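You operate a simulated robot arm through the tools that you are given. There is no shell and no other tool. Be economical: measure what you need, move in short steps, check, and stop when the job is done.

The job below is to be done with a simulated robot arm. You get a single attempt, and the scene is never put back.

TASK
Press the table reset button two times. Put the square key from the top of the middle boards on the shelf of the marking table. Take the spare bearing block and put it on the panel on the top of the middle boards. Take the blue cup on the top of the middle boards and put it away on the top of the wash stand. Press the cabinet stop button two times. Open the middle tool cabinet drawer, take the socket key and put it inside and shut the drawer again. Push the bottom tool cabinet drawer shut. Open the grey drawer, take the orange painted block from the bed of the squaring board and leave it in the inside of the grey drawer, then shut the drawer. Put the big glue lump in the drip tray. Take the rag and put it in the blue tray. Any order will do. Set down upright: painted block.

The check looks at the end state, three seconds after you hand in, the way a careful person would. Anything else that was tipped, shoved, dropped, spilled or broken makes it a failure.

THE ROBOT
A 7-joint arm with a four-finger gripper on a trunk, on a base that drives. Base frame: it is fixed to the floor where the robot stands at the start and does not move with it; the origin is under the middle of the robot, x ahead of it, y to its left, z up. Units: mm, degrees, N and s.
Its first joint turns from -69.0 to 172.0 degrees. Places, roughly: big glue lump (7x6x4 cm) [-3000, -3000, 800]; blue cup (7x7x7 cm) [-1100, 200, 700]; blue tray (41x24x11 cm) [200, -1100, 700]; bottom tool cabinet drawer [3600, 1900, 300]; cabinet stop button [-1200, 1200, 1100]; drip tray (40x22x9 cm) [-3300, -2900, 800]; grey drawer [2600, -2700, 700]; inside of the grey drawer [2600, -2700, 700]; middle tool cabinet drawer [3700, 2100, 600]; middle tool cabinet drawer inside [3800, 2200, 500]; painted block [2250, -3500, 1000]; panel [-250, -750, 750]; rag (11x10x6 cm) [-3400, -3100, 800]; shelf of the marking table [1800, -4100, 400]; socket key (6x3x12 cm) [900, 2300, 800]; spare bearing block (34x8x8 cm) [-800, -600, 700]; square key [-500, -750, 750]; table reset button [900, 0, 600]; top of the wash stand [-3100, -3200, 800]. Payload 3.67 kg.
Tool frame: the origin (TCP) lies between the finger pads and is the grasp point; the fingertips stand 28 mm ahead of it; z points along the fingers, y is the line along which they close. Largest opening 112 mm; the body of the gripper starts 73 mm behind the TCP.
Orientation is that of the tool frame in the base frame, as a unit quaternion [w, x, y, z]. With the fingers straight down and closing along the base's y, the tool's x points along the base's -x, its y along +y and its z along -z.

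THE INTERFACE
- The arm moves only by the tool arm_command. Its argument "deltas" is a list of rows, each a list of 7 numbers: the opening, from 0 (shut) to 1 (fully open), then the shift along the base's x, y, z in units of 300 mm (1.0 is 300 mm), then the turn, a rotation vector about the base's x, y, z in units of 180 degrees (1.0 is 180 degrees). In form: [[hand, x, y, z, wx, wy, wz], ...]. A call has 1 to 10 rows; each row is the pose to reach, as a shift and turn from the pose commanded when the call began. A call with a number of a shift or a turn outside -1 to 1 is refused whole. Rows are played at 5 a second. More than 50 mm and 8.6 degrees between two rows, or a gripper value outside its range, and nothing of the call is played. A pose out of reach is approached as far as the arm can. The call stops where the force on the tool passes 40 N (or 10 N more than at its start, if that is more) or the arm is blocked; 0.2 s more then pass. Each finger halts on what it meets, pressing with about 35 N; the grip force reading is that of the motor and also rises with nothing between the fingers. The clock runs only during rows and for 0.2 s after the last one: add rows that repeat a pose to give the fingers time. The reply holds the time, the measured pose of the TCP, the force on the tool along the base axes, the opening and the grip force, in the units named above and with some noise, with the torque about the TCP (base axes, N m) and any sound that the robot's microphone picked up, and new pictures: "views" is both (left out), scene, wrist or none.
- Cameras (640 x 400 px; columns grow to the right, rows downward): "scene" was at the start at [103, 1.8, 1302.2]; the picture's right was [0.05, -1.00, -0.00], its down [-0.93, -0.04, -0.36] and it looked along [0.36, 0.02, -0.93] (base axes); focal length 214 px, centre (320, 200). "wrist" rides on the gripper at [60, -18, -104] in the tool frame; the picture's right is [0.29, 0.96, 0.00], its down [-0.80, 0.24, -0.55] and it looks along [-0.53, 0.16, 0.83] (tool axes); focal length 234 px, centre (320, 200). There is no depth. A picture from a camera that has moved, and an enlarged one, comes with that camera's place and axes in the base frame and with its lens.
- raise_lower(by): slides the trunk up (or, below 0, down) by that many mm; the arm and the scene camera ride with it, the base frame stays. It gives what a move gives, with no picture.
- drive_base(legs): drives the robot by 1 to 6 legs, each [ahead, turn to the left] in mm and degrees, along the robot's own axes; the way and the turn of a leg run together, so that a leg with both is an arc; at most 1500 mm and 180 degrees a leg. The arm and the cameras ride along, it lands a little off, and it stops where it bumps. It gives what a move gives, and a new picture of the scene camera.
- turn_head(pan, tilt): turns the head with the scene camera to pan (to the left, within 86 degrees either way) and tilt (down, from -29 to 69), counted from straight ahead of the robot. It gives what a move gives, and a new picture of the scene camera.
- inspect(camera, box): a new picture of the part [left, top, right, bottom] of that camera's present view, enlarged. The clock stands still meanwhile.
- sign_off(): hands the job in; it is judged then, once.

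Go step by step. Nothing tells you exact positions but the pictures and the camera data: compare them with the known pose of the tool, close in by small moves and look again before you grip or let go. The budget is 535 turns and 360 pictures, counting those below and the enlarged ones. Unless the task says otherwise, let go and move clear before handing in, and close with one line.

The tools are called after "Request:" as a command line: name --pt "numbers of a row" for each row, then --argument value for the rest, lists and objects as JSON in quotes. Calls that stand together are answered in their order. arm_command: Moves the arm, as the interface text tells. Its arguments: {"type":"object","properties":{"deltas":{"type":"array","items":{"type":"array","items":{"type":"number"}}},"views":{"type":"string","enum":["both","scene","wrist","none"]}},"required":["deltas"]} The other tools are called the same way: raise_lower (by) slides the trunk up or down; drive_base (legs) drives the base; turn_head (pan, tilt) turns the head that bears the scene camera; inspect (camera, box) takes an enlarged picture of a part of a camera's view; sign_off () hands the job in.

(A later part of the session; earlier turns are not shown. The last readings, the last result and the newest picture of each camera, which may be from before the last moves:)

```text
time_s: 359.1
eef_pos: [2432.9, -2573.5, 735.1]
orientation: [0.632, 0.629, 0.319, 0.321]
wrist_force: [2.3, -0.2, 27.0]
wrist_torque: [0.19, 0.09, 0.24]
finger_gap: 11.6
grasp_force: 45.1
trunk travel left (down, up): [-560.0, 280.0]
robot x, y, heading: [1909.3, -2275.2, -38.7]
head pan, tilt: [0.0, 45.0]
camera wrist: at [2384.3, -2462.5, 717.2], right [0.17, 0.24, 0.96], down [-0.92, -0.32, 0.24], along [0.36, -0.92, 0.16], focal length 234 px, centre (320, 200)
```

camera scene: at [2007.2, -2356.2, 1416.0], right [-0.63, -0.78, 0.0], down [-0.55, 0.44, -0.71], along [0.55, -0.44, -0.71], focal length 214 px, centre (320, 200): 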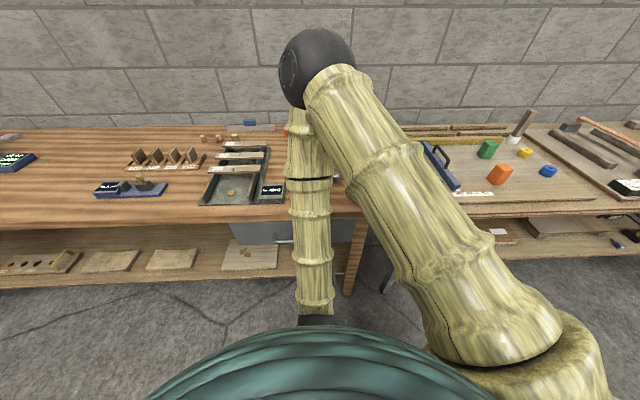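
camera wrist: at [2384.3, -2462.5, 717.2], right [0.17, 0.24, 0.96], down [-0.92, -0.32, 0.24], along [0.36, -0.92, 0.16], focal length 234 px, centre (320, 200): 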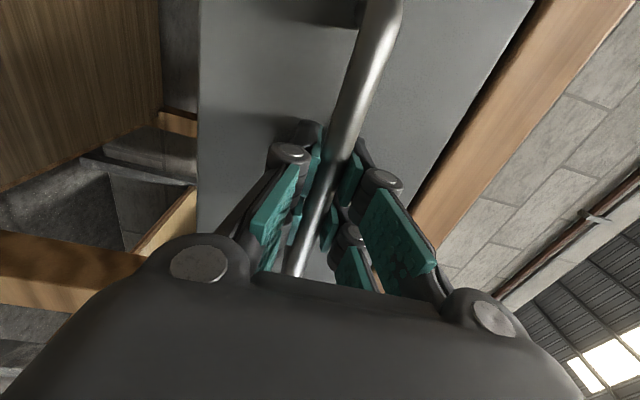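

Gripped the bar. The arm can't fold nearer, so pull the drawer open first with a short reverse of the base.

Request:
drive_base --legs '[[-65, 0]]'

Request:
arm_command --pt "0 -0.027 0.02 0 0 0 0" --pt "0 -0.054 0.04 0 0 0 0" --pt "0 -0.08 0.06 0 0 0 0" --views "both"

```text
time_s: 359.8
eef_pos: [2431.2, -2572.2, 735.5]
orientation: [0.633, 0.628, 0.319, 0.322]
wrist_force: [-1.0, 1.4, -3.8]
wrist_torque: [-0.17, 0.03, -0.58]
finger_gap: 11.4
grasp_force: 45.1
trunk travel left (down, up): [-560.0, 280.0]
robot x, y, heading: [1907.8, -2268.9, -38.7]
head pan, tilt: [0.0, 45.0]
stopped in leg 1: the force on the tool passed its limit at 49 N (the readings are from after the stop); the commanded pose is now the measured one
camera scene: at [2004.1, -2353.7, 1415.8], right [-0.63, -0.78, 0.0], down [-0.55, 0.44, -0.71], along [0.55, -0.44, -0.71], focal length 214 px, centre (320, 200)
```

scene: 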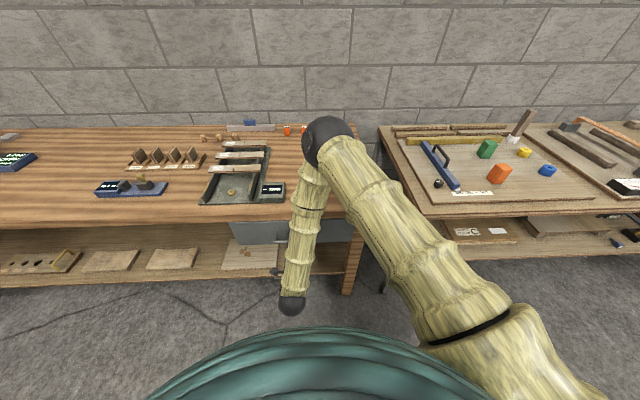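

```text
time_s: 360.6
eef_pos: [2416.8, -2560.5, 735.6]
orientation: [0.628, 0.632, 0.322, 0.319]
wrist_force: [-8.0, -8.5, -31.1]
wrist_torque: [0.11, -0.24, 1.01]
finger_gap: 11.6
grasp_force: 45.0
out of reach, approached as far as the arm can: row 2, 3
trunk travel left (down, up): [-560.0, 280.0]
robot x, y, heading: [1907.5, -2271.5, -38.6]
head pan, tilt: [0.0, 45.0]
camera scene: at [2005.0, -2355.4, 1415.2], right [-0.63, -0.78, 0.0], down [-0.55, 0.44, -0.71], along [0.55, -0.44, -0.71], focal length 214 px, centre (320, 200)
camera wrist: at [2368.2, -2450.6, 718.1], right [0.17, 0.23, 0.96], down [-0.92, -0.32, 0.24], along [0.36, -0.92, 0.16], focal length 234 px, centre (320, 200)
```

scene: 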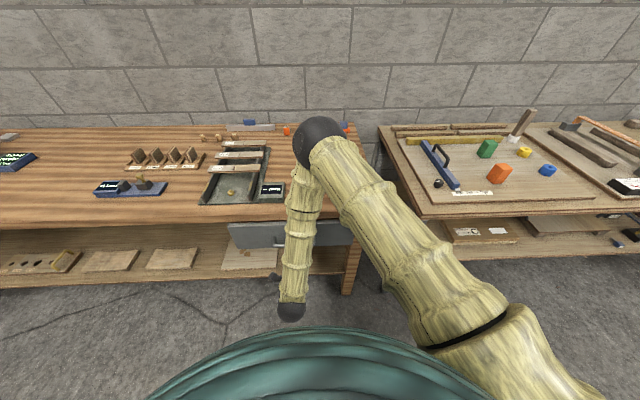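
wrist: 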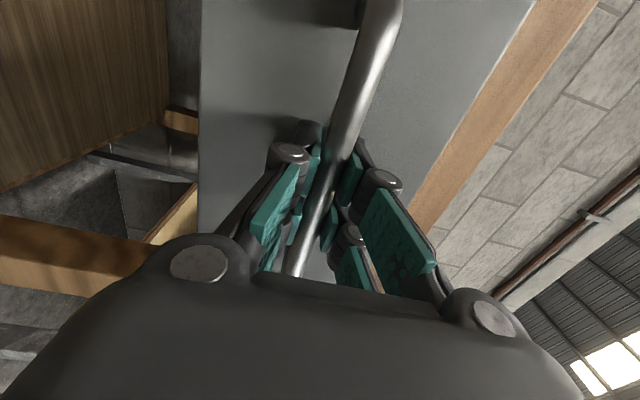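

Drawer moved ~18 mm. Relax the vertical load and reverse the base again.

Request:
arm_command --pt "0 0 0 -0.01 0 0 0" --pt "0 0 0 -0.01 0 0 0" --views "none"

Request:
drive_base --legs '[[-40, 0]]'

```text
time_s: 361.1
eef_pos: [2418.5, -2560.8, 734.4]
orientation: [0.632, 0.629, 0.32, 0.321]
wrist_force: [-8.7, -9.8, -10.8]
wrist_torque: [-0.18, 0.05, -0.31]
finger_gap: 11.4
grasp_force: 45.4
trunk travel left (down, up): [-560.0, 280.0]
robot x, y, heading: [1901.4, -2269.9, -38.8]
head pan, tilt: [0.0, 45.0]
```

```text
time_s: 362.6
eef_pos: [2386.8, -2538.8, 735.3]
orientation: [0.632, 0.63, 0.319, 0.319]
wrist_force: [-3.1, -1.2, 3.5]
wrist_torque: [0.3, -0.15, 0.87]
finger_gap: 11.2
grasp_force: 44.6
trunk travel left (down, up): [-560.0, 280.0]
robot x, y, heading: [1876.6, -2248.4, -38.8]
head pan, tilt: [0.0, 45.0]
stopped in leg 1: the force on the tool passed its limit at 40 N (the readings are from after the stop); the commanded pose is now the measured one
camera scene: at [1972.5, -2329.4, 1416.1], right [-0.63, -0.78, 0.0], down [-0.55, 0.44, -0.71], along [0.55, -0.44, -0.71], focal length 214 px, centre (320, 200)
```

scene: 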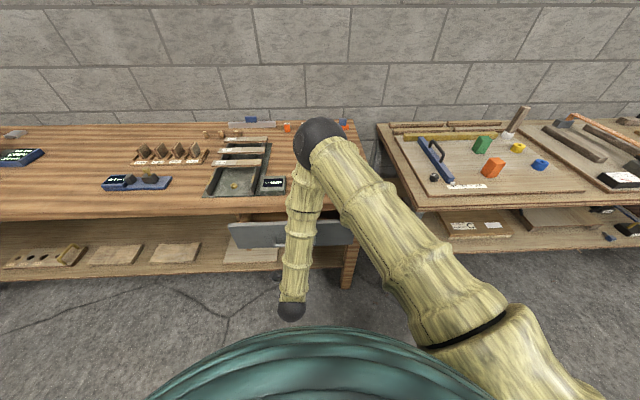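

Request:
drive_base --legs '[[-35, 0]]'

```text
time_s: 363.5
eef_pos: [2358.5, -2518.3, 735.3]
orientation: [0.633, 0.63, 0.319, 0.318]
wrist_force: [-11.2, -10.4, 6.1]
wrist_torque: [0.37, -0.23, -0.37]
finger_gap: 11.3
grasp_force: 44.8
trunk travel left (down, up): [-560.0, 280.0]
robot x, y, heading: [1847.3, -2224.7, -38.7]
head pan, tilt: [0.0, 45.0]
camera scene: at [1944.1, -2307.9, 1416.1], right [-0.63, -0.78, 0.0], down [-0.55, 0.44, -0.71], along [0.55, -0.44, -0.71], focal length 214 px, centre (320, 200)
```

scene: 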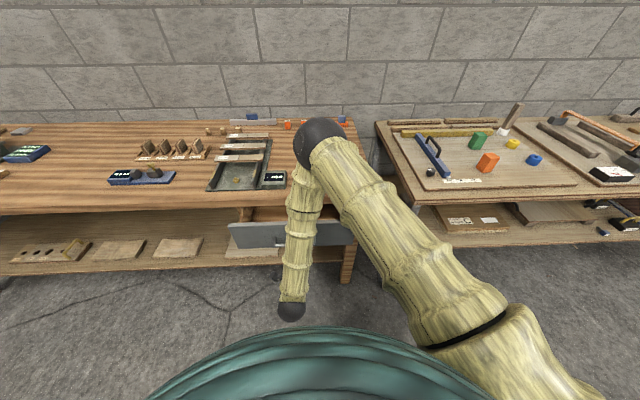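

Drawer is out ~93 mm. Loosen slightly and pitch the tool 45° down about the bar so the arm can come nearer, then regrip.

Request:
arm_command --pt "0.17 0 0 0 0 0 0" --pt "0.17 0 0 0.005 0.0245 0.0337 0" --pt "0.17 0.003 -0.002 0.01 0.049 0.0673 0" --pt "0.17 0.005 -0.004 0.015 0.0735 0.101 0" --pt "0.17 0.006 -0.005 0.02 0.098 0.1347 0" --pt "0.17 0.008 -0.006 0.024 0.1225 0.1683 0" --pt "0.17 0.009 -0.007 0.028 0.147 0.202 0" --pt "0.17 0.009 -0.007 0.028 0.147 0.202 0" --views "wrist"

```text
time_s: 365.3
eef_pos: [2362.4, -2519.3, 743.6]
orientation: [0.344, 0.823, 0.419, 0.171]
wrist_force: [-2.7, 1.1, -6.9]
wrist_torque: [-0.09, 0.02, 0.04]
finger_gap: 22.6
grasp_force: 3.4
trunk travel left (down, up): [-560.0, 280.0]
robot x, y, heading: [1845.3, -2223.2, -38.8]
head pan, tilt: [0.0, 45.0]
camera wrist: at [2327.7, -2419.6, 804.1], right [0.72, -0.16, 0.68], down [-0.65, -0.51, 0.57], along [0.25, -0.85, -0.47], focal length 234 px, centre (320, 200)
```

wrist: 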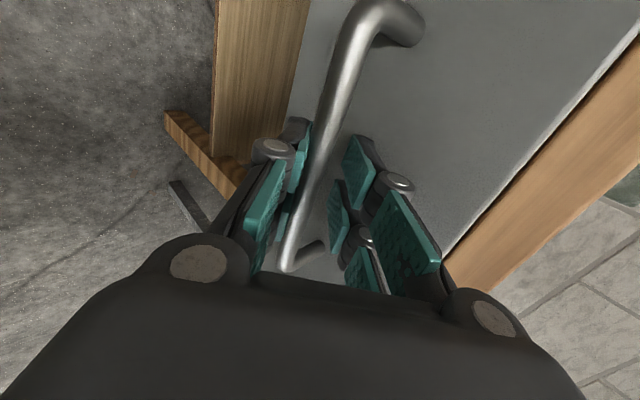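

Regrip and pull with the arm.

Request:
arm_command --pt "0 0 0 0 0 0 0" --pt "0 0 0 0 0 0 0" --pt "0 -0.03 0.022 0 0 0 0" --pt "0 -0.06 0.044 0 0 0 0" --pt "0 -0.1 0.073 0 0 0 0" --pt "0 -0.14 0.102 0 0 0 0" --pt "0 -0.18 0.131 0 0 0 0" --pt "0 -0.22 0.16 0 0 0 0" --pt "0 -0.26 0.189 0 0 0 0" --pt "0 -0.3 0.218 0 0 0 0" --views "wrist"

```text
time_s: 366.9
eef_pos: [2310.5, -2482.5, 740.5]
orientation: [0.342, 0.824, 0.419, 0.17]
wrist_force: [0.9, 5.0, -23.1]
wrist_torque: [-0.35, 0.29, -0.63]
finger_gap: 12.0
grasp_force: 45.0
trunk travel left (down, up): [-560.0, 280.0]
robot x, y, heading: [1844.2, -2224.6, -38.8]
head pan, tilt: [0.0, 45.0]
stopped in row 7: the force on the tool passed its limit at 42 N (the readings are from after the stop); the commanded pose is now the measured one
camera wrist: at [2276.0, -2382.0, 801.8], right [0.72, -0.16, 0.67], down [-0.65, -0.51, 0.57], along [0.25, -0.84, -0.47], focal length 234 px, centre (320, 200)
```

wrist: 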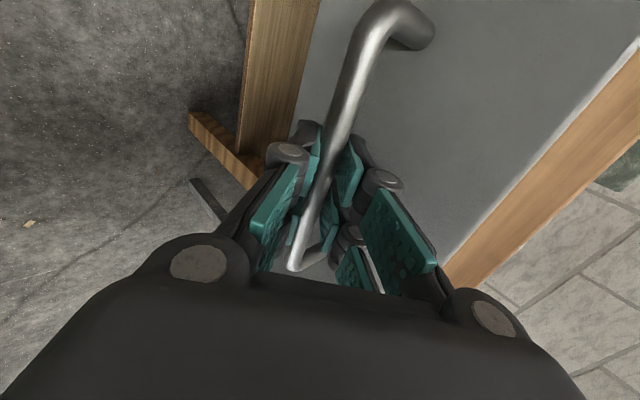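

Request:
arm_command --pt "0 0 0 -0.008 0 0 0" --pt "0 -0.03 0.022 -0.008 0 0 0" --pt "0 -0.06 0.044 -0.008 0 0 0" --pt "0 -0.09 0.066 -0.008 0 0 0" --pt "0 -0.12 0.088 -0.008 0 0 0" --pt "0 -0.15 0.11 -0.008 0 0 0" --pt "0 -0.18 0.132 -0.008 0 0 0" --views "scene"

```text
time_s: 368.5
eef_pos: [2254.7, -2441.7, 740.2]
orientation: [0.344, 0.823, 0.419, 0.171]
wrist_force: [-3.0, -3.4, 13.2]
wrist_torque: [0.32, -0.3, 0.92]
finger_gap: 12.2
grasp_force: 44.8
trunk travel left (down, up): [-560.0, 280.0]
robot x, y, heading: [1848.4, -2225.8, -39.1]
head pan, tilt: [0.0, 45.0]
camera scene: at [1944.5, -2307.4, 1416.1], right [-0.63, -0.78, 0.0], down [-0.55, 0.44, -0.71], along [0.55, -0.44, -0.71], focal length 214 px, centre (320, 200)
```

scene: 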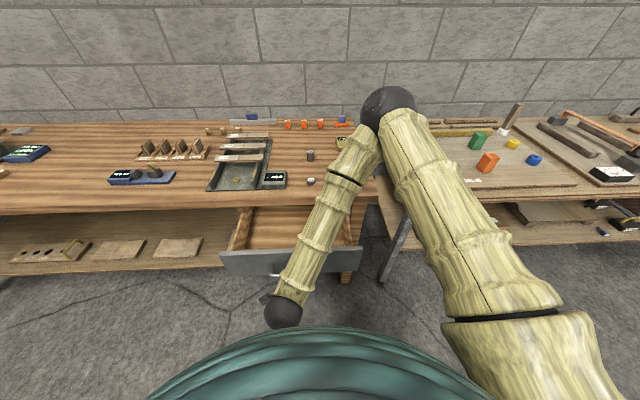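

Drawer is open ~225 mm. Release, withdraw up.

Request:
arm_command --pt "0.25 0 0 0 0 0 0" --pt "0.3 -0.02 0.015 0.03 0 0 0" --pt "0.3 -0.06 0.044 0.09 0 0 0" --pt "0.3 -0.1 0.073 0.17 0 0 0" --pt "0.3 -0.1 0.073 0.32 0 0 0" --views "wrist"

Request:
raise_lower --by 260

```text
time_s: 369.7
eef_pos: [2230.9, -2418.1, 837.6]
orientation: [0.344, 0.823, 0.418, 0.17]
wrist_force: [-0.3, -0.1, 0.2]
wrist_torque: [0.01, -0.01, -0.01]
finger_gap: 33.1
grasp_force: 0.0
out of reach, approached as far as the arm can: row 5
trunk travel left (down, up): [-560.0, 280.0]
robot x, y, heading: [1846.9, -2224.5, -38.8]
head pan, tilt: [0.0, 45.0]
camera wrist: at [2196.7, -2318.5, 898.0], right [0.72, -0.16, 0.68], down [-0.65, -0.51, 0.57], along [0.25, -0.85, -0.47], focal length 234 px, centre (320, 200)
```

wrist: 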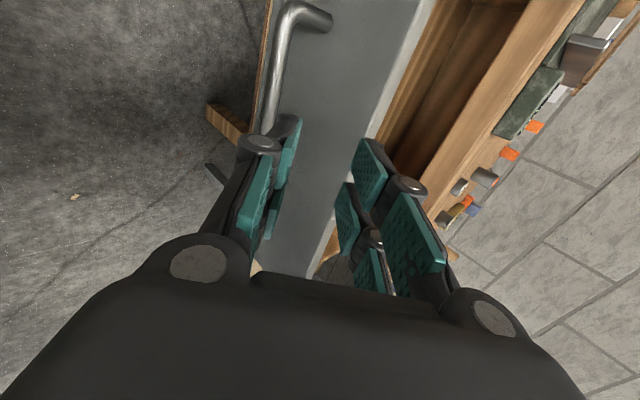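

```text
time_s: 372.3
eef_pos: [2232.3, -2418.1, 1096.8]
orientation: [0.344, 0.823, 0.419, 0.169]
wrist_force: [-0.6, 0.3, -0.6]
wrist_torque: [-0.03, 0.01, 0.0]
finger_gap: 33.4
grasp_force: 0.1
trunk travel left (down, up): [-820.0, 20.0]
robot x, y, heading: [1850.4, -2223.7, -38.9]
head pan, tilt: [0.0, 45.0]
```

Bring the tool to pointing down and drive to the squaring board.

Request:
arm_command --pt "0.5 0 0 0 0.0245 0.0337 0" --pt "0.5 0 0 0 0.049 0.0673 0" --pt "0.5 0 0 0 0.0735 0.101 0" --pt "0.5 0 0 0 0.098 0.1347 0" --pt "0.5 0 0 0 0.1225 0.1683 0" --pt "0.5 0 0 0 0.147 0.202 0" --views "none"

Request:
drive_base --legs '[[0, -78], [720, 0], [0, 80]]'

Request:
turn_head --pan 0 --tilt 50

```text
time_s: 373.7
eef_pos: [2233.3, -2420.3, 1097.1]
orientation: [0.002, 0.891, 0.455, -0.004]
wrist_force: [1.0, 0.2, -0.1]
wrist_torque: [0.04, 0.0, 0.04]
finger_gap: 55.9
grasp_force: 0.0
trunk travel left (down, up): [-820.0, 20.0]
robot x, y, heading: [1847.4, -2223.0, -38.9]
head pan, tilt: [0.0, 45.0]
```

```text
time_s: 384.4
eef_pos: [1926.0, -3065.2, 1096.1]
orientation: [0.004, 0.882, 0.472, -0.003]
wrist_force: [-0.7, -0.3, 0.8]
wrist_torque: [-0.02, -0.01, 0.01]
finger_gap: 56.2
grasp_force: 0.1
trunk travel left (down, up): [-820.0, 20.0]
robot x, y, heading: [1530.3, -2887.2, -36.8]
head pan, tilt: [0.0, 45.0]
camera scene: at [1634.2, -2962.9, 1676.0], right [-0.6, -0.8, 0.0], down [-0.57, 0.42, -0.71], along [0.57, -0.42, -0.71], focal length 214 px, centre (320, 200)
```

scene: 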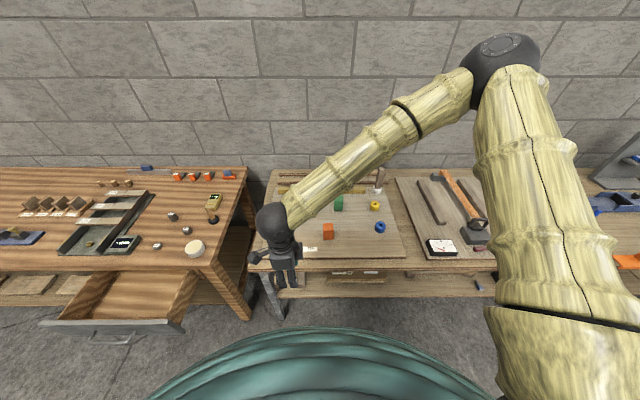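

```text
time_s: 385.1
eef_pos: [1924.9, -3063.4, 1096.6]
orientation: [0.003, 0.882, 0.471, -0.003]
wrist_force: [0.4, 0.1, 0.6]
wrist_torque: [-0.03, -0.03, -0.01]
finger_gap: 56.0
grasp_force: 0.2
trunk travel left (down, up): [-820.0, 20.0]
robot x, y, heading: [1530.7, -2883.8, -36.9]
head pan, tilt: [0.0, 50.0]
camera scene: at [1630.7, -2960.4, 1669.1], right [-0.6, -0.8, 0.0], down [-0.61, 0.46, -0.64], along [0.52, -0.38, -0.77], focal length 214 px, centre (320, 200)
```

scene: 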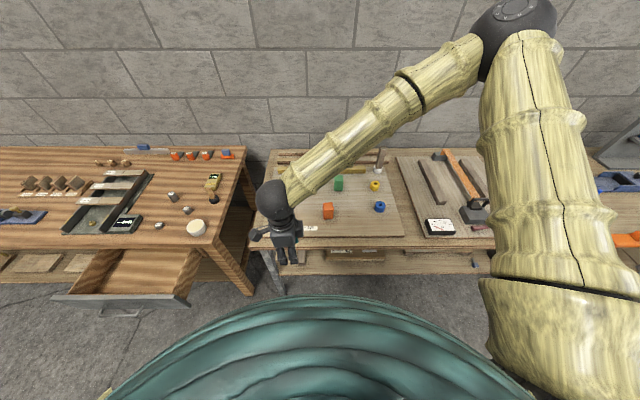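

Request:
inspect --camera "scene" --box '[260, 150, 420, 260]'

Request:
inspect --camera "wrist" --box '[0, 0, 640, 400]'

```text
3.64 times, centred on (340, 205) of scene
camera zoom: at [1630.7, -2960.4, 1669.1], right [-0.6, -0.8, 0.0], down [-0.61, 0.46, -0.64], along [0.52, -0.38, -0.77], focal length 780 px, centre (247, 182)
```

zoom: 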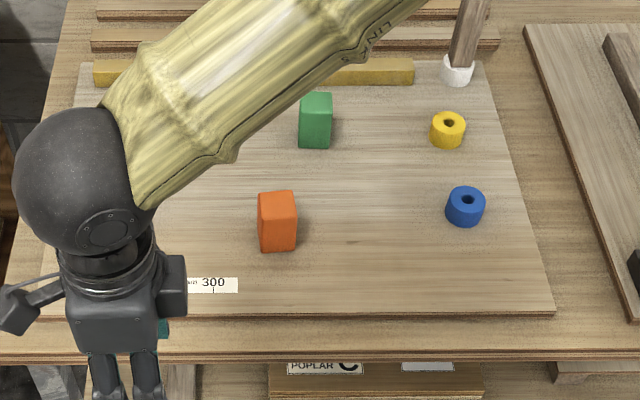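

```text
1.00 times, centred on (320, 200) of wrist (not enlarged: the box is as wide or as high as the picture)
camera zoom: at [1943.8, -3002.9, 1200.9], right [0.96, -0.29, 0.0], down [-0.24, -0.79, 0.56], along [-0.16, -0.54, -0.83], focal length 234 px, centre (320, 200)
```

zoom: 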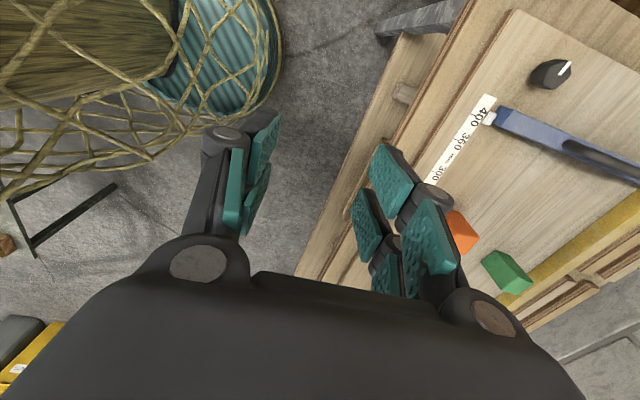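

Block at about (2083,-3335). Move the open gripper above it.

Request:
arm_command --pt "0.7 0.07 -0.12 0 0 0 0" --pt "0.7 0.14 -0.24 0 0 0 0" --pt "0.7 0.21 -0.36 0 0 0 0" --pt "0.7 0.28 -0.48 0 0 0 0" --pt "0.7 0.35 -0.6 0 0 0 0" --pt "0.7 0.42 -0.72 -0.05 0 0 0" --pt "0.7 0.49 -0.84 -0.1 0 0 0" --pt "0.7 0.527 -0.907 -0.2 0 0 0" --pt "0.7 0.527 -0.907 -0.27 0 0 0" --views "wrist"

```text
time_s: 387.1
eef_pos: [2085.7, -3337.2, 1014.8]
orientation: [0.004, 0.881, 0.473, -0.003]
wrist_force: [0.1, 0.4, 0.5]
wrist_torque: [0.01, 0.05, 0.01]
finger_gap: 78.4
grasp_force: 0.0
trunk travel left (down, up): [-820.0, 20.0]
robot x, y, heading: [1530.6, -2882.0, -36.8]
head pan, tilt: [0.0, 50.0]
camera wrist: at [2102.7, -3274.0, 1117.9], right [0.96, -0.29, 0.0], down [-0.24, -0.79, 0.56], along [-0.16, -0.54, -0.83], focal length 234 px, centre (320, 200)
```

wrist: 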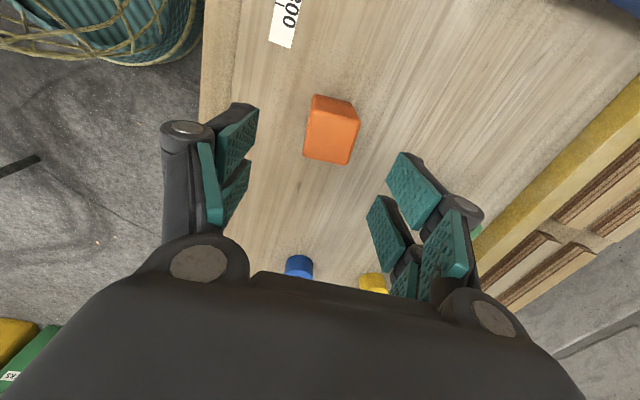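

Request:
arm_command --pt "0.7 0.025 -0.013 -0.1 0 0 0" --pt "0.7 0.025 -0.013 -0.2 0 0 0" --views "wrist"

Request:
inspect --camera "scene" --box '[260, 150, 420, 260]'

```text
time_s: 387.6
eef_pos: [2089.6, -3338.1, 956.3]
orientation: [0.003, 0.881, 0.472, -0.003]
wrist_force: [0.0, -0.2, 0.0]
wrist_torque: [-0.03, -0.02, -0.01]
finger_gap: 78.3
grasp_force: 0.1
trunk travel left (down, up): [-820.0, 20.0]
robot x, y, heading: [1530.5, -2880.3, -36.8]
head pan, tilt: [0.0, 50.0]
camera wrist: at [2108.6, -3277.7, 1060.5], right [0.96, -0.29, 0.0], down [-0.24, -0.79, 0.56], along [-0.16, -0.54, -0.83], focal length 234 px, centre (320, 200)
```

wrist: 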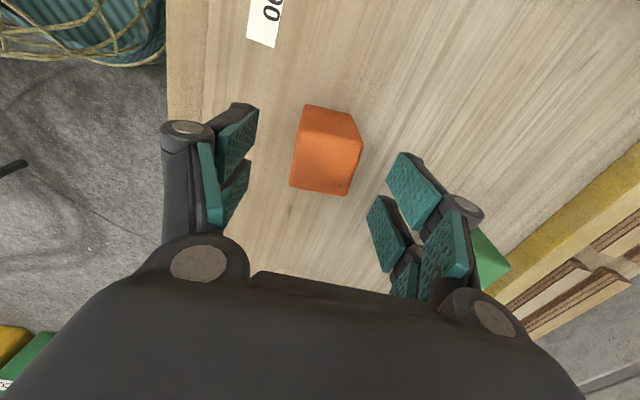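

```text
3.64 times, centred on (340, 205) of scene
camera zoom: at [1630.2, -2960.7, 1669.2], right [-0.6, -0.8, 0.0], down [-0.61, 0.46, -0.64], along [0.52, -0.38, -0.77], focal length 780 px, centre (247, 182)
```

zoom: 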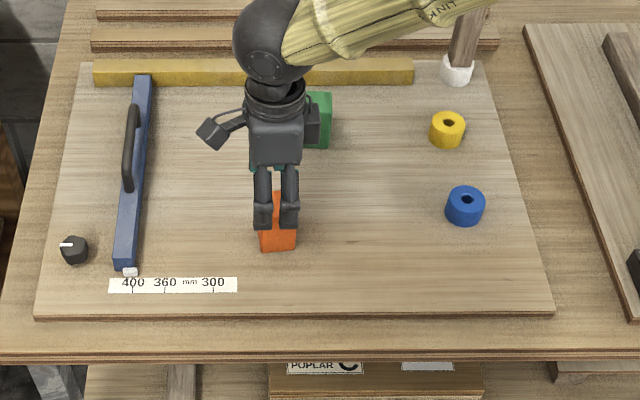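

Block ~70 mm tall, centred. Descend to z≈902 and grip.

Request:
arm_command --pt "0.7 0.01 0.0 -0.1 0 0 0" --pt "0.7 0.01 0.0 -0.18 0 0 0" --pt "0.5 0.01 0.0 -0.18 0 0 0" --pt "0.2 0.01 0.0 -0.18 0 0 0" --pt "0.1 0.01 0.0 -0.18 0 0 0" --pt "0.1 0.01 0.0 -0.18 0 0 0" --views "wrist"

```text
time_s: 389.1
eef_pos: [2094.1, -3337.6, 903.7]
orientation: [0.004, 0.881, 0.472, -0.003]
wrist_force: [1.7, 0.2, 4.0]
wrist_torque: [-0.08, -0.05, 0.03]
finger_gap: 44.1
grasp_force: 35.1
trunk travel left (down, up): [-820.0, 20.0]
robot x, y, heading: [1534.7, -2881.7, -36.9]
head pan, tilt: [0.0, 50.0]
camera wrist: at [2112.3, -3277.0, 1007.0], right [0.96, -0.29, 0.0], down [-0.24, -0.79, 0.56], along [-0.16, -0.54, -0.83], focal length 234 px, centre (320, 200)
```

wrist: 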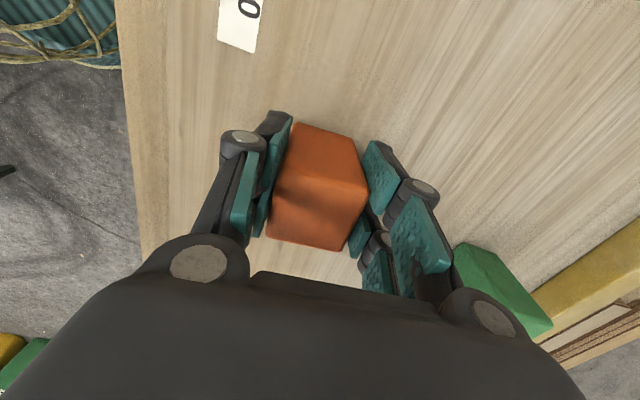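

Gripped. Lift, retract.

Request:
arm_command --pt "0.1 0 0 0.05 0 0 0" --pt "0.1 0 0 0.2 0 0 0" --pt "0.1 0 0 0.35 0 0 0" --pt "0.1 0 0 0.5 0 0 0" --pt "0.1 -0.08 0.1 0.55 0 0 0" --pt "0.1 -0.18 0.21 0.58 0 0 0" --pt "0.1 -0.28 0.32 0.6 0 0 0" --pt "0.1 -0.38 0.43 0.62 0 0 0" --pt "0.1 -0.48 0.54 0.64 0 0 0" --pt "0.1 -0.58 0.65 0.66 0 0 0" --views "wrist"

Request:
drive_base --legs '[[0, 97], [770, 0], [0, -96]]'

```text
time_s: 391.2
eef_pos: [1918.1, -3142.5, 1101.1]
orientation: [0.004, 0.882, 0.472, -0.004]
wrist_force: [-0.3, 0.2, 0.1]
wrist_torque: [-0.03, -0.02, 0.02]
finger_gap: 44.3
grasp_force: 34.7
trunk travel left (down, up): [-820.0, 20.0]
robot x, y, heading: [1536.7, -2881.1, -36.6]
head pan, tilt: [0.0, 50.0]
camera wrist: at [1936.9, -3081.7, 1205.4], right [0.96, -0.29, 0.0], down [-0.24, -0.79, 0.56], along [-0.16, -0.54, -0.83], focal length 234 px, centre (320, 200)
```

wrist: 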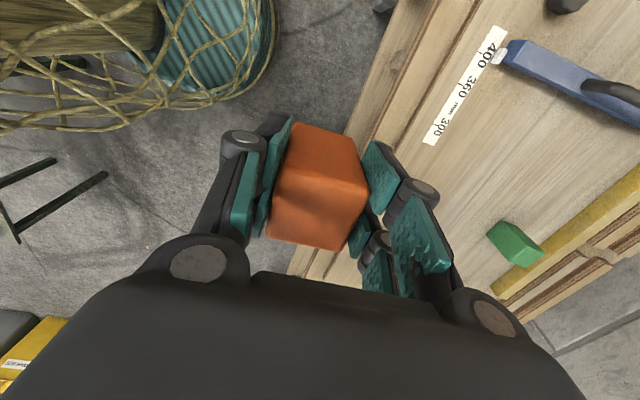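

```text
time_s: 403.6
eef_pos: [2333.7, -2445.0, 1100.9]
orientation: [0.004, 0.873, 0.488, -0.003]
wrist_force: [-0.5, 0.8, -0.9]
wrist_torque: [-0.02, 0.02, 0.03]
finger_gap: 44.3
grasp_force: 34.9
trunk travel left (down, up): [-820.0, 20.0]
robot x, y, heading: [1935.2, -2201.2, -34.2]
head pan, tilt: [0.0, 50.0]
camera scene: at [2037.6, -2272.4, 1669.1], right [-0.57, -0.82, 0.0], down [-0.63, 0.43, -0.64], along [0.53, -0.36, -0.77], focal length 214 px, centre (320, 200)
```

scene: 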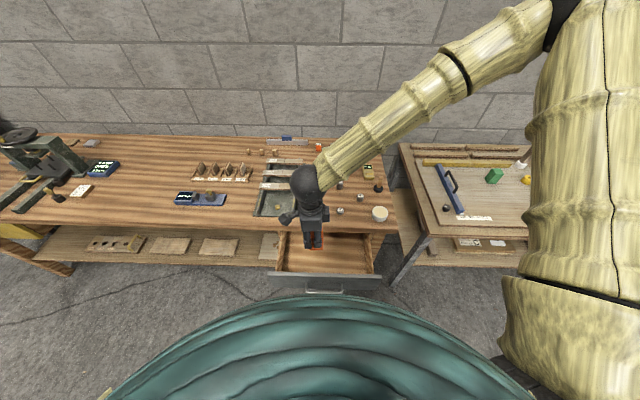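

Over the open drawer. Align above the drawer interior centre (2375,-2508).

Request:
arm_command --pt "0.1 0.07 -0.1 0 0 0 0" --pt "0.1 0.138 -0.21 0 0 0 0" --pt "0.1 0.138 -0.21 -0.15 0 0 0" --pt "0.1 0.138 -0.21 -0.3 0 0 0" --pt "0.1 0.138 -0.21 -0.45 0 0 0" --pt "0.1 0.138 -0.21 -0.6 0 0 0" --views "both"

```text
time_s: 404.9
eef_pos: [2376.0, -2508.4, 921.3]
orientation: [0.004, 0.872, 0.489, -0.003]
wrist_force: [-0.5, -0.1, -1.8]
wrist_torque: [0.0, -0.01, -0.01]
finger_gap: 44.5
grasp_force: 34.8
trunk travel left (down, up): [-820.0, 20.0]
robot x, y, heading: [1939.5, -2199.1, -34.7]
head pan, tilt: [0.0, 50.0]
camera scene: at [2039.3, -2272.7, 1669.1], right [-0.57, -0.82, 0.0], down [-0.63, 0.43, -0.64], along [0.53, -0.36, -0.77], focal length 214 px, centre (320, 200)
camera wrist: at [2391.7, -2446.7, 1024.4], right [0.97, -0.25, 0.0], down [-0.21, -0.8, 0.56], along [-0.14, -0.54, -0.83], focal length 234 px, centre (320, 200)
```

scene: 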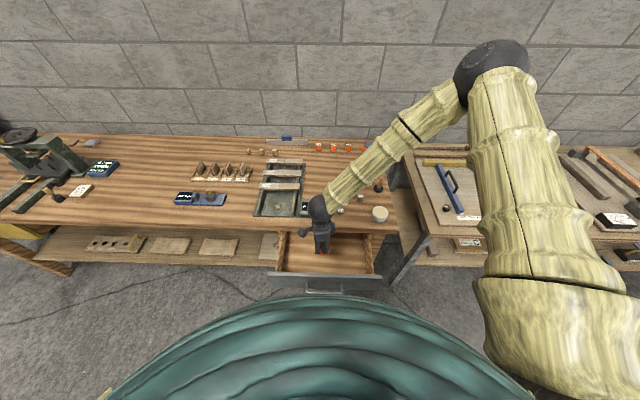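
wrist: 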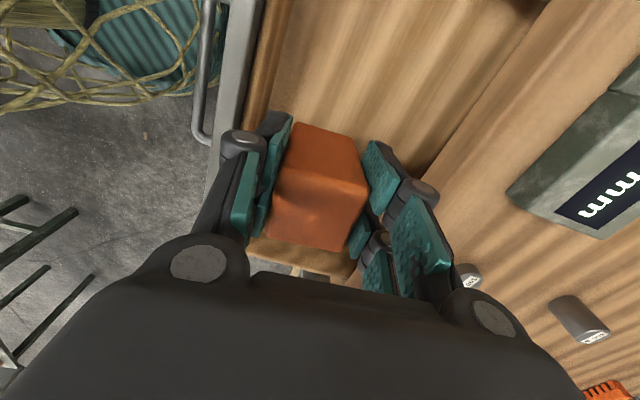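

Shift 13 mm inward and descend toward the drawer floor.

Request:
arm_command --pt "0.1 0.035 -0.025 -0.1 0 0 0" --pt "0.1 0.035 -0.025 -0.25 0 0 0" --pt "0.1 0.035 -0.025 -0.4 0 0 0" --pt "0.1 0.035 -0.025 -0.5 0 0 0" --views "both"

Request:
inspect --camera "scene" --box '[260, 200, 400, 300]'

```text
time_s: 405.9
eef_pos: [2384.7, -2515.6, 773.5]
orientation: [0.004, 0.872, 0.489, -0.003]
wrist_force: [-1.1, 0.1, -1.5]
wrist_torque: [0.02, -0.02, 0.01]
finger_gap: 44.5
grasp_force: 35.1
trunk travel left (down, up): [-820.0, 20.0]
robot x, y, heading: [1935.8, -2198.0, -34.5]
head pan, tilt: [0.0, 50.0]
camera scene: at [2038.3, -2272.3, 1669.2], right [-0.57, -0.82, 0.0], down [-0.63, 0.43, -0.64], along [0.53, -0.36, -0.77], focal length 214 px, centre (320, 200)
camera wrist: at [2400.7, -2453.0, 876.4], right [0.97, -0.25, 0.0], down [-0.21, -0.8, 0.56], along [-0.14, -0.54, -0.83], focal length 234 px, centre (320, 200)
```

scene: 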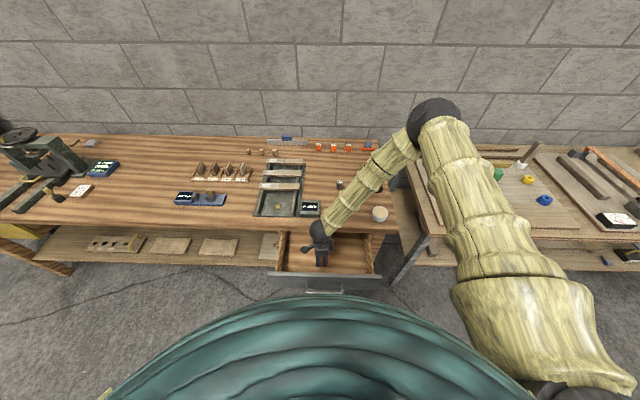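
wrist: 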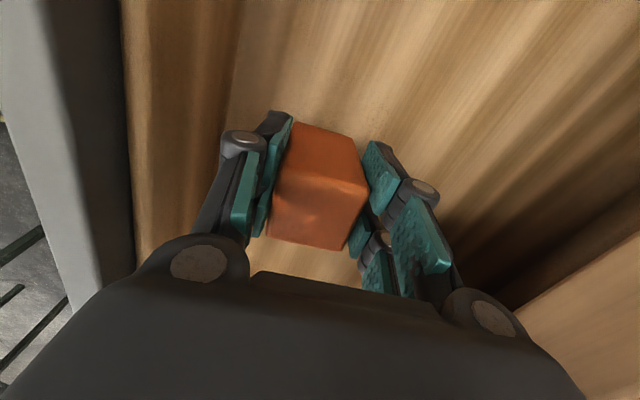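

```text
4.00 times, centred on (330, 250) of scene
camera zoom: at [2038.3, -2272.3, 1669.2], right [-0.57, -0.82, 0.0], down [-0.63, 0.43, -0.64], along [0.53, -0.36, -0.77], focal length 858 px, centre (280, 0)
```

zoom: 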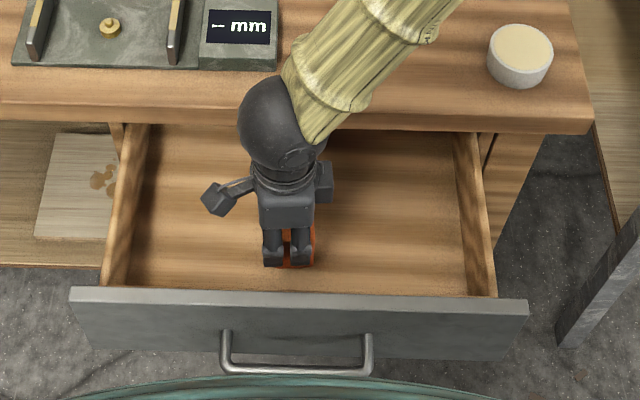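

Request:
arm_command --pt "0.1 0 0 -0.03 0 0 0" --pt "0.1 0 0 -0.06 0 0 0" --pt "0.1 0 0 -0.08 0 0 0" --pt "0.1 0 0 -0.1 0 0 0" --pt "0.1 0 0 -0.12 0 0 0" --pt "0.1 0 0 -0.14 0 0 0" --views "none"

```text
time_s: 407.4
eef_pos: [2385.7, -2515.9, 731.6]
orientation: [0.004, 0.872, 0.489, -0.002]
wrist_force: [1.0, 0.3, 31.4]
wrist_torque: [-0.09, -0.04, -0.1]
finger_gap: 44.2
grasp_force: 34.7
trunk travel left (down, up): [-820.0, 20.0]
robot x, y, heading: [1939.4, -2200.3, -34.5]
head pan, tilt: [0.0, 50.0]
```

Contact; release and rise straight.

Request:
arm_command --pt "0.1 0 0 0.008 0 0 0" --pt "0.5 0 0 0.008 0 0 0" --pt "0.5 0 0 0.008 0 0 0" --pt "0.5 0 0 0.06 0 0 0" --pt "0.5 0 0 0.2 0 0 0" --pt "0.5 0 0 0.35 0 0 0" --pt "0.5 0 0 0.5 0 0 0" --pt "0.5 0 0 0.65 0 0 0" --views "wrist"

Request:
inspect --camera "scene" --box '[260, 200, 400, 300]'

```text
time_s: 409.1
eef_pos: [2384.6, -2514.2, 923.6]
orientation: [0.005, 0.872, 0.489, -0.002]
wrist_force: [-0.6, -0.6, 0.4]
wrist_torque: [0.0, -0.04, 0.0]
finger_gap: 55.9
grasp_force: 0.0
trunk travel left (down, up): [-820.0, 20.0]
robot x, y, heading: [1937.5, -2200.9, -34.5]
head pan, tilt: [0.0, 50.0]
camera wrist: at [2401.4, -2452.4, 1027.7], right [0.97, -0.25, 0.0], down [-0.21, -0.8, 0.56], along [-0.14, -0.54, -0.83], focal length 234 px, centre (320, 200)
```

wrist: 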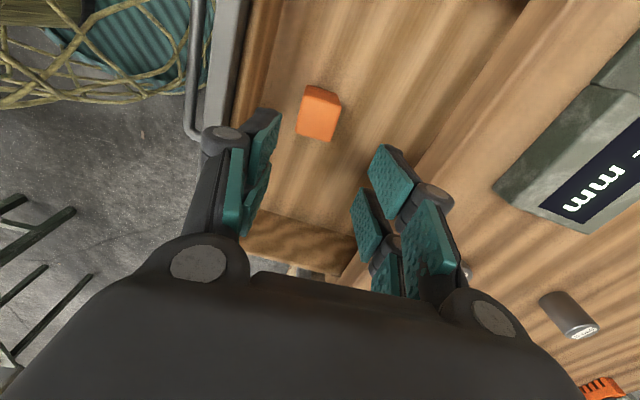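

```text
4.00 times, centred on (330, 250) of scene
camera zoom: at [2036.2, -2271.7, 1669.1], right [-0.57, -0.82, 0.0], down [-0.63, 0.43, -0.64], along [0.53, -0.36, -0.77], focal length 858 px, centre (280, 0)
```

zoom: 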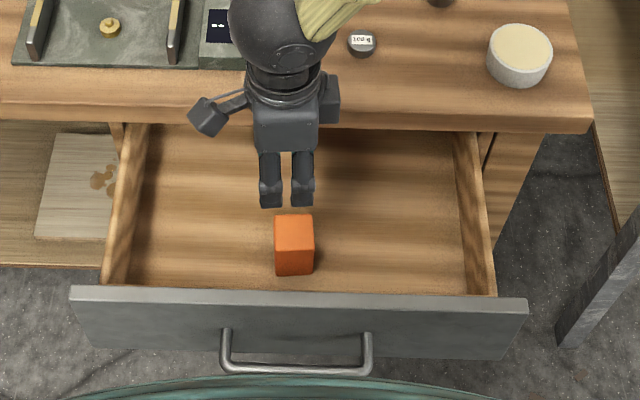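

Block stands upright in the drawer. Back up 60 mm and get the gripper onto the bar again (pitched 45°) to push it shut.

Request:
drive_base --legs '[[-60, 0]]'

Request:
arm_command --pt "0.5 -0.05 0.03 0.02 0 0 0" --pt "0.5 -0.1 0.06 0.04 -0.0245 -0.0337 0" --pt "0.5 -0.1 0.06 0.04 -0.049 -0.0673 0" --pt "0.5 -0.1 0.06 0.04 -0.0735 -0.101 0" --pt "0.5 -0.1 0.06 0.04 -0.098 -0.1347 0" --pt "0.5 -0.1 0.06 0.04 -0.1225 -0.1683 0" --pt "0.5 -0.1 0.06 0.04 -0.147 -0.202 0" --views "wrist"

```text
time_s: 410.1
eef_pos: [2337.0, -2482.0, 922.3]
orientation: [0.003, 0.873, 0.488, -0.002]
wrist_force: [-0.5, 0.4, -0.4]
wrist_torque: [0.0, -0.06, 0.0]
finger_gap: 56.0
grasp_force: 0.1
trunk travel left (down, up): [-820.0, 20.0]
robot x, y, heading: [1888.4, -2167.2, -34.5]
head pan, tilt: [0.0, 50.0]
camera scene: at [1989.5, -2240.3, 1668.8], right [-0.57, -0.82, 0.0], down [-0.63, 0.44, -0.64], along [0.53, -0.36, -0.77], focal length 214 px, centre (320, 200)
```

scene: 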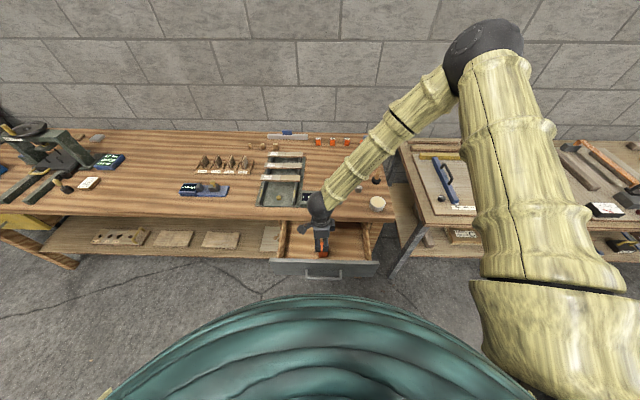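

```text
time_s: 411.7
eef_pos: [2306.6, -2462.1, 934.4]
orientation: [0.351, 0.807, 0.449, 0.157]
wrist_force: [-0.2, -0.6, 0.9]
wrist_torque: [-0.03, 0.01, 0.0]
finger_gap: 55.8
grasp_force: 0.1
trunk travel left (down, up): [-820.0, 20.0]
robot x, y, heading: [1887.1, -2165.8, -34.8]
head pan, tilt: [0.0, 50.0]
camera wrist: at [2269.4, -2361.0, 991.6], right [0.74, -0.09, 0.66], down [-0.6, -0.51, 0.61], along [0.28, -0.85, -0.44], focal length 234 px, centre (320, 200)
```

wrist: 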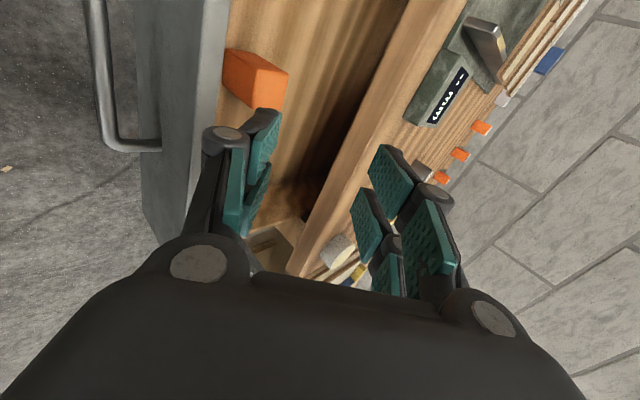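

I'll instead push the panel just above the bar with closed fingertips. Move back in front of the panel and lower the trunk.

Request:
arm_command --pt "0.2 -0.06 0.027 0 0 0 0" --pt "0 -0.12 0.053 0 0 0 0" --pt "0 -0.18 0.08 0 0 0 0" --pt "0 -0.18 0.08 0 0 0 0" --views "none"

Request:
raise_lower --by -110

Request:
inspect --camera "wrist" --box '[0, 0, 640, 400]'

```text
time_s: 412.7
eef_pos: [2250.6, -2438.3, 937.4]
orientation: [0.351, 0.807, 0.449, 0.156]
wrist_force: [0.3, 0.3, -0.1]
wrist_torque: [-0.03, -0.01, 0.01]
finger_gap: 0.0
grasp_force: 35.2
trunk travel left (down, up): [-820.0, 20.0]
robot x, y, heading: [1887.8, -2169.4, -34.9]
head pan, tilt: [0.0, 50.0]
```

```text
time_s: 414.1
eef_pos: [2251.1, -2438.6, 826.4]
orientation: [0.351, 0.806, 0.45, 0.157]
wrist_force: [-0.2, 0.2, -0.7]
wrist_torque: [0.02, 0.0, -0.01]
finger_gap: 0.0
grasp_force: 35.2
trunk travel left (down, up): [-710.0, 130.0]
robot x, y, heading: [1887.8, -2163.9, -34.7]
head pan, tilt: [0.0, 50.0]
```

```text
1.00 times, centred on (320, 200) of wrist (not enlarged: the box is as wide or as high as the picture)
camera zoom: at [2214.0, -2337.8, 884.8], right [0.75, -0.09, 0.66], down [-0.6, -0.51, 0.61], along [0.28, -0.85, -0.44], focal length 234 px, centre (320, 200)
```

zoom: 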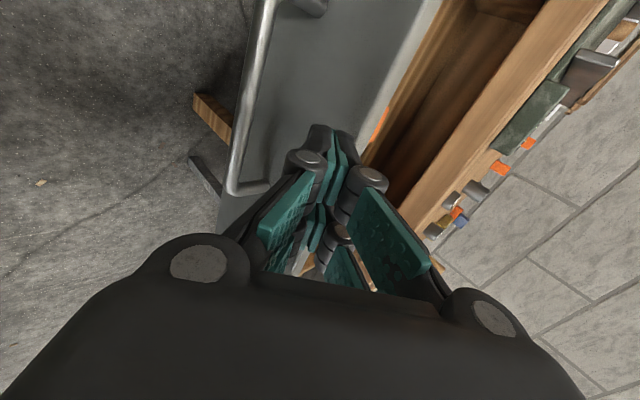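

Request:
raise_lower --by -42

Request:
arm_command --pt "0 0.016 -0.012 0 0 0 0" --pt "0 0.032 -0.024 0 0 0 0" --pt "0 0.048 -0.035 0 0 0 0" --pt "0 0.065 -0.047 0 0 0 0" --pt "0 0.081 -0.059 0 0 0 0" --pt "0 0.108 -0.078 0 0 0 0" --pt "0 0.135 -0.098 0 0 0 0" --pt "0 0.162 -0.118 0 0 0 0" --pt "0 0.189 -0.137 0 0 0 0" --pt "0 0.216 -0.157 0 0 0 0" --views "both"

```text
time_s: 415.0
eef_pos: [2250.5, -2438.3, 785.0]
orientation: [0.351, 0.806, 0.449, 0.157]
wrist_force: [-0.7, 0.0, -0.2]
wrist_torque: [-0.01, 0.02, 0.03]
finger_gap: 0.0
grasp_force: 35.0
trunk travel left (down, up): [-668.0, 172.0]
robot x, y, heading: [1887.0, -2163.7, -34.9]
head pan, tilt: [0.0, 50.0]
```

```text
time_s: 417.2
eef_pos: [2316.5, -2485.8, 786.0]
orientation: [0.352, 0.806, 0.449, 0.157]
wrist_force: [-1.0, -0.1, -0.2]
wrist_torque: [0.03, -0.03, 0.0]
finger_gap: 0.0
grasp_force: 34.8
trunk travel left (down, up): [-668.0, 172.0]
robot x, y, heading: [1886.3, -2167.3, -34.5]
head pan, tilt: [0.0, 50.0]
camera scene: at [1989.0, -2239.1, 1517.1], right [-0.57, -0.82, 0.0], down [-0.63, 0.43, -0.64], along [0.53, -0.36, -0.77], focal length 214 px, centre (320, 200)
camera wrist: at [2278.4, -2385.6, 843.6], right [0.75, -0.09, 0.66], down [-0.6, -0.51, 0.61], along [0.28, -0.85, -0.44], focal length 234 px, centre (320, 200)
```

scene: 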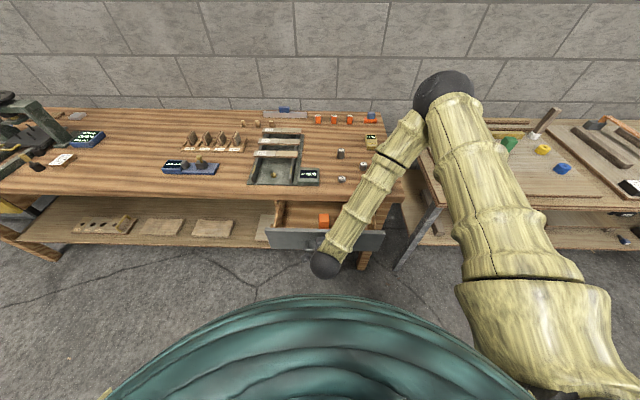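
wrist: 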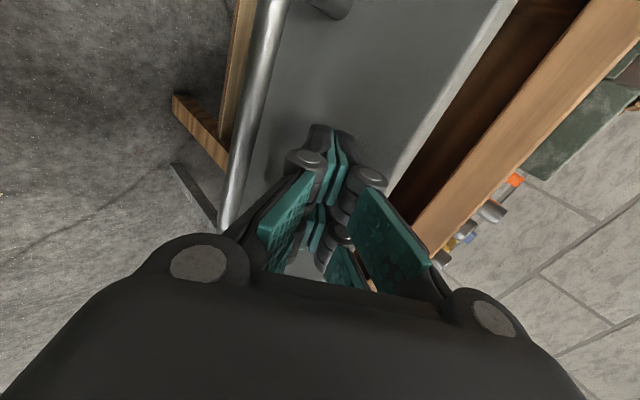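

Drawer moves in smoothly, block still upright. Continue pushing.

Request:
arm_command --pt "0 0.027 -0.02 0 0 0 0" --pt "0 0.054 -0.039 0 0 0 0" --pt "0 0.081 -0.059 0 0 0 0" --pt "0 0.108 -0.078 0 0 0 0" --pt "0 0.135 -0.098 0 0 0 0" --pt "0 0.162 -0.118 0 0 0 0" --pt "0 0.189 -0.137 0 0 0 0" --pt "0 0.216 -0.157 0 0 0 0" --pt "0 0.243 -0.176 0 0 0 0" --pt "0 0.27 -0.196 0 0 0 0" --views "none"

Request:
arm_command --pt "0 0.02 -0.015 0 0 0 0" --pt "0 0.04 -0.029 0 0 0 0" --pt "0 0.06 -0.044 0 0 0 0" --pt "0 0.08 -0.059 0 0 0 0" --pt "0 0.1 -0.074 0 0 0 0" --pt "0 0.115 -0.084 0 0 0 0" --pt "0 0.13 -0.095 0 0 0 0" --pt "0 0.145 -0.106 0 0 0 0" --pt "0 0.16 -0.117 0 0 0 0" --pt "0 0.175 -0.128 0 0 0 0" --views "both"

```text
time_s: 419.4
eef_pos: [2396.8, -2545.8, 786.2]
orientation: [0.351, 0.807, 0.449, 0.158]
wrist_force: [0.2, 0.4, -1.0]
wrist_torque: [0.02, -0.02, 0.01]
finger_gap: 0.0
grasp_force: 34.7
trunk travel left (down, up): [-668.0, 172.0]
robot x, y, heading: [1887.7, -2166.0, -34.6]
head pan, tilt: [0.0, 50.0]
```

```text
time_s: 421.5
eef_pos: [2441.5, -2576.9, 782.5]
orientation: [0.347, 0.808, 0.451, 0.155]
wrist_force: [-14.3, 11.0, 8.8]
wrist_torque: [-0.2, 0.1, -0.5]
finger_gap: 0.0
grasp_force: 34.9
trunk travel left (down, up): [-668.0, 172.0]
robot x, y, heading: [1887.0, -2165.9, -34.4]
head pan, tilt: [0.0, 50.0]
stopped in row 10: the force on the tool passed its limit at 48 N (the readings are from after the stop); the commanded pose is now the measured one
camera scene: at [1988.0, -2238.2, 1517.4], right [-0.57, -0.82, 0.0], down [-0.63, 0.43, -0.64], along [0.53, -0.36, -0.77], focal length 214 px, centre (320, 200)
camera wrist: at [2404.2, -2476.3, 841.9], right [0.75, -0.1, 0.65], down [-0.6, -0.52, 0.61], along [0.28, -0.85, -0.45], focal length 234 px, centre (320, 200)
```

scene: 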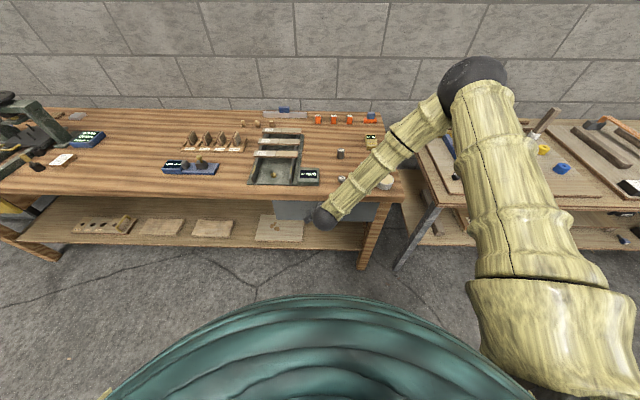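
wrist: 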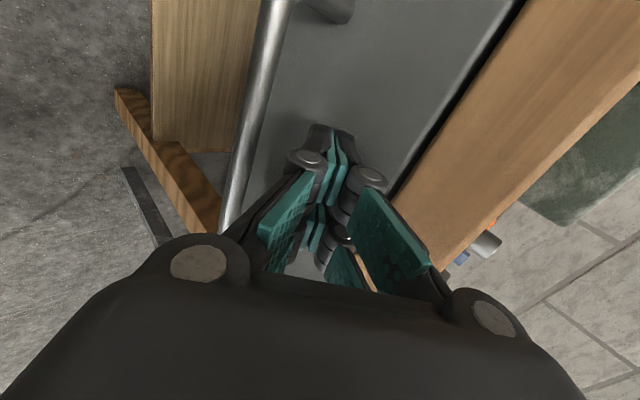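

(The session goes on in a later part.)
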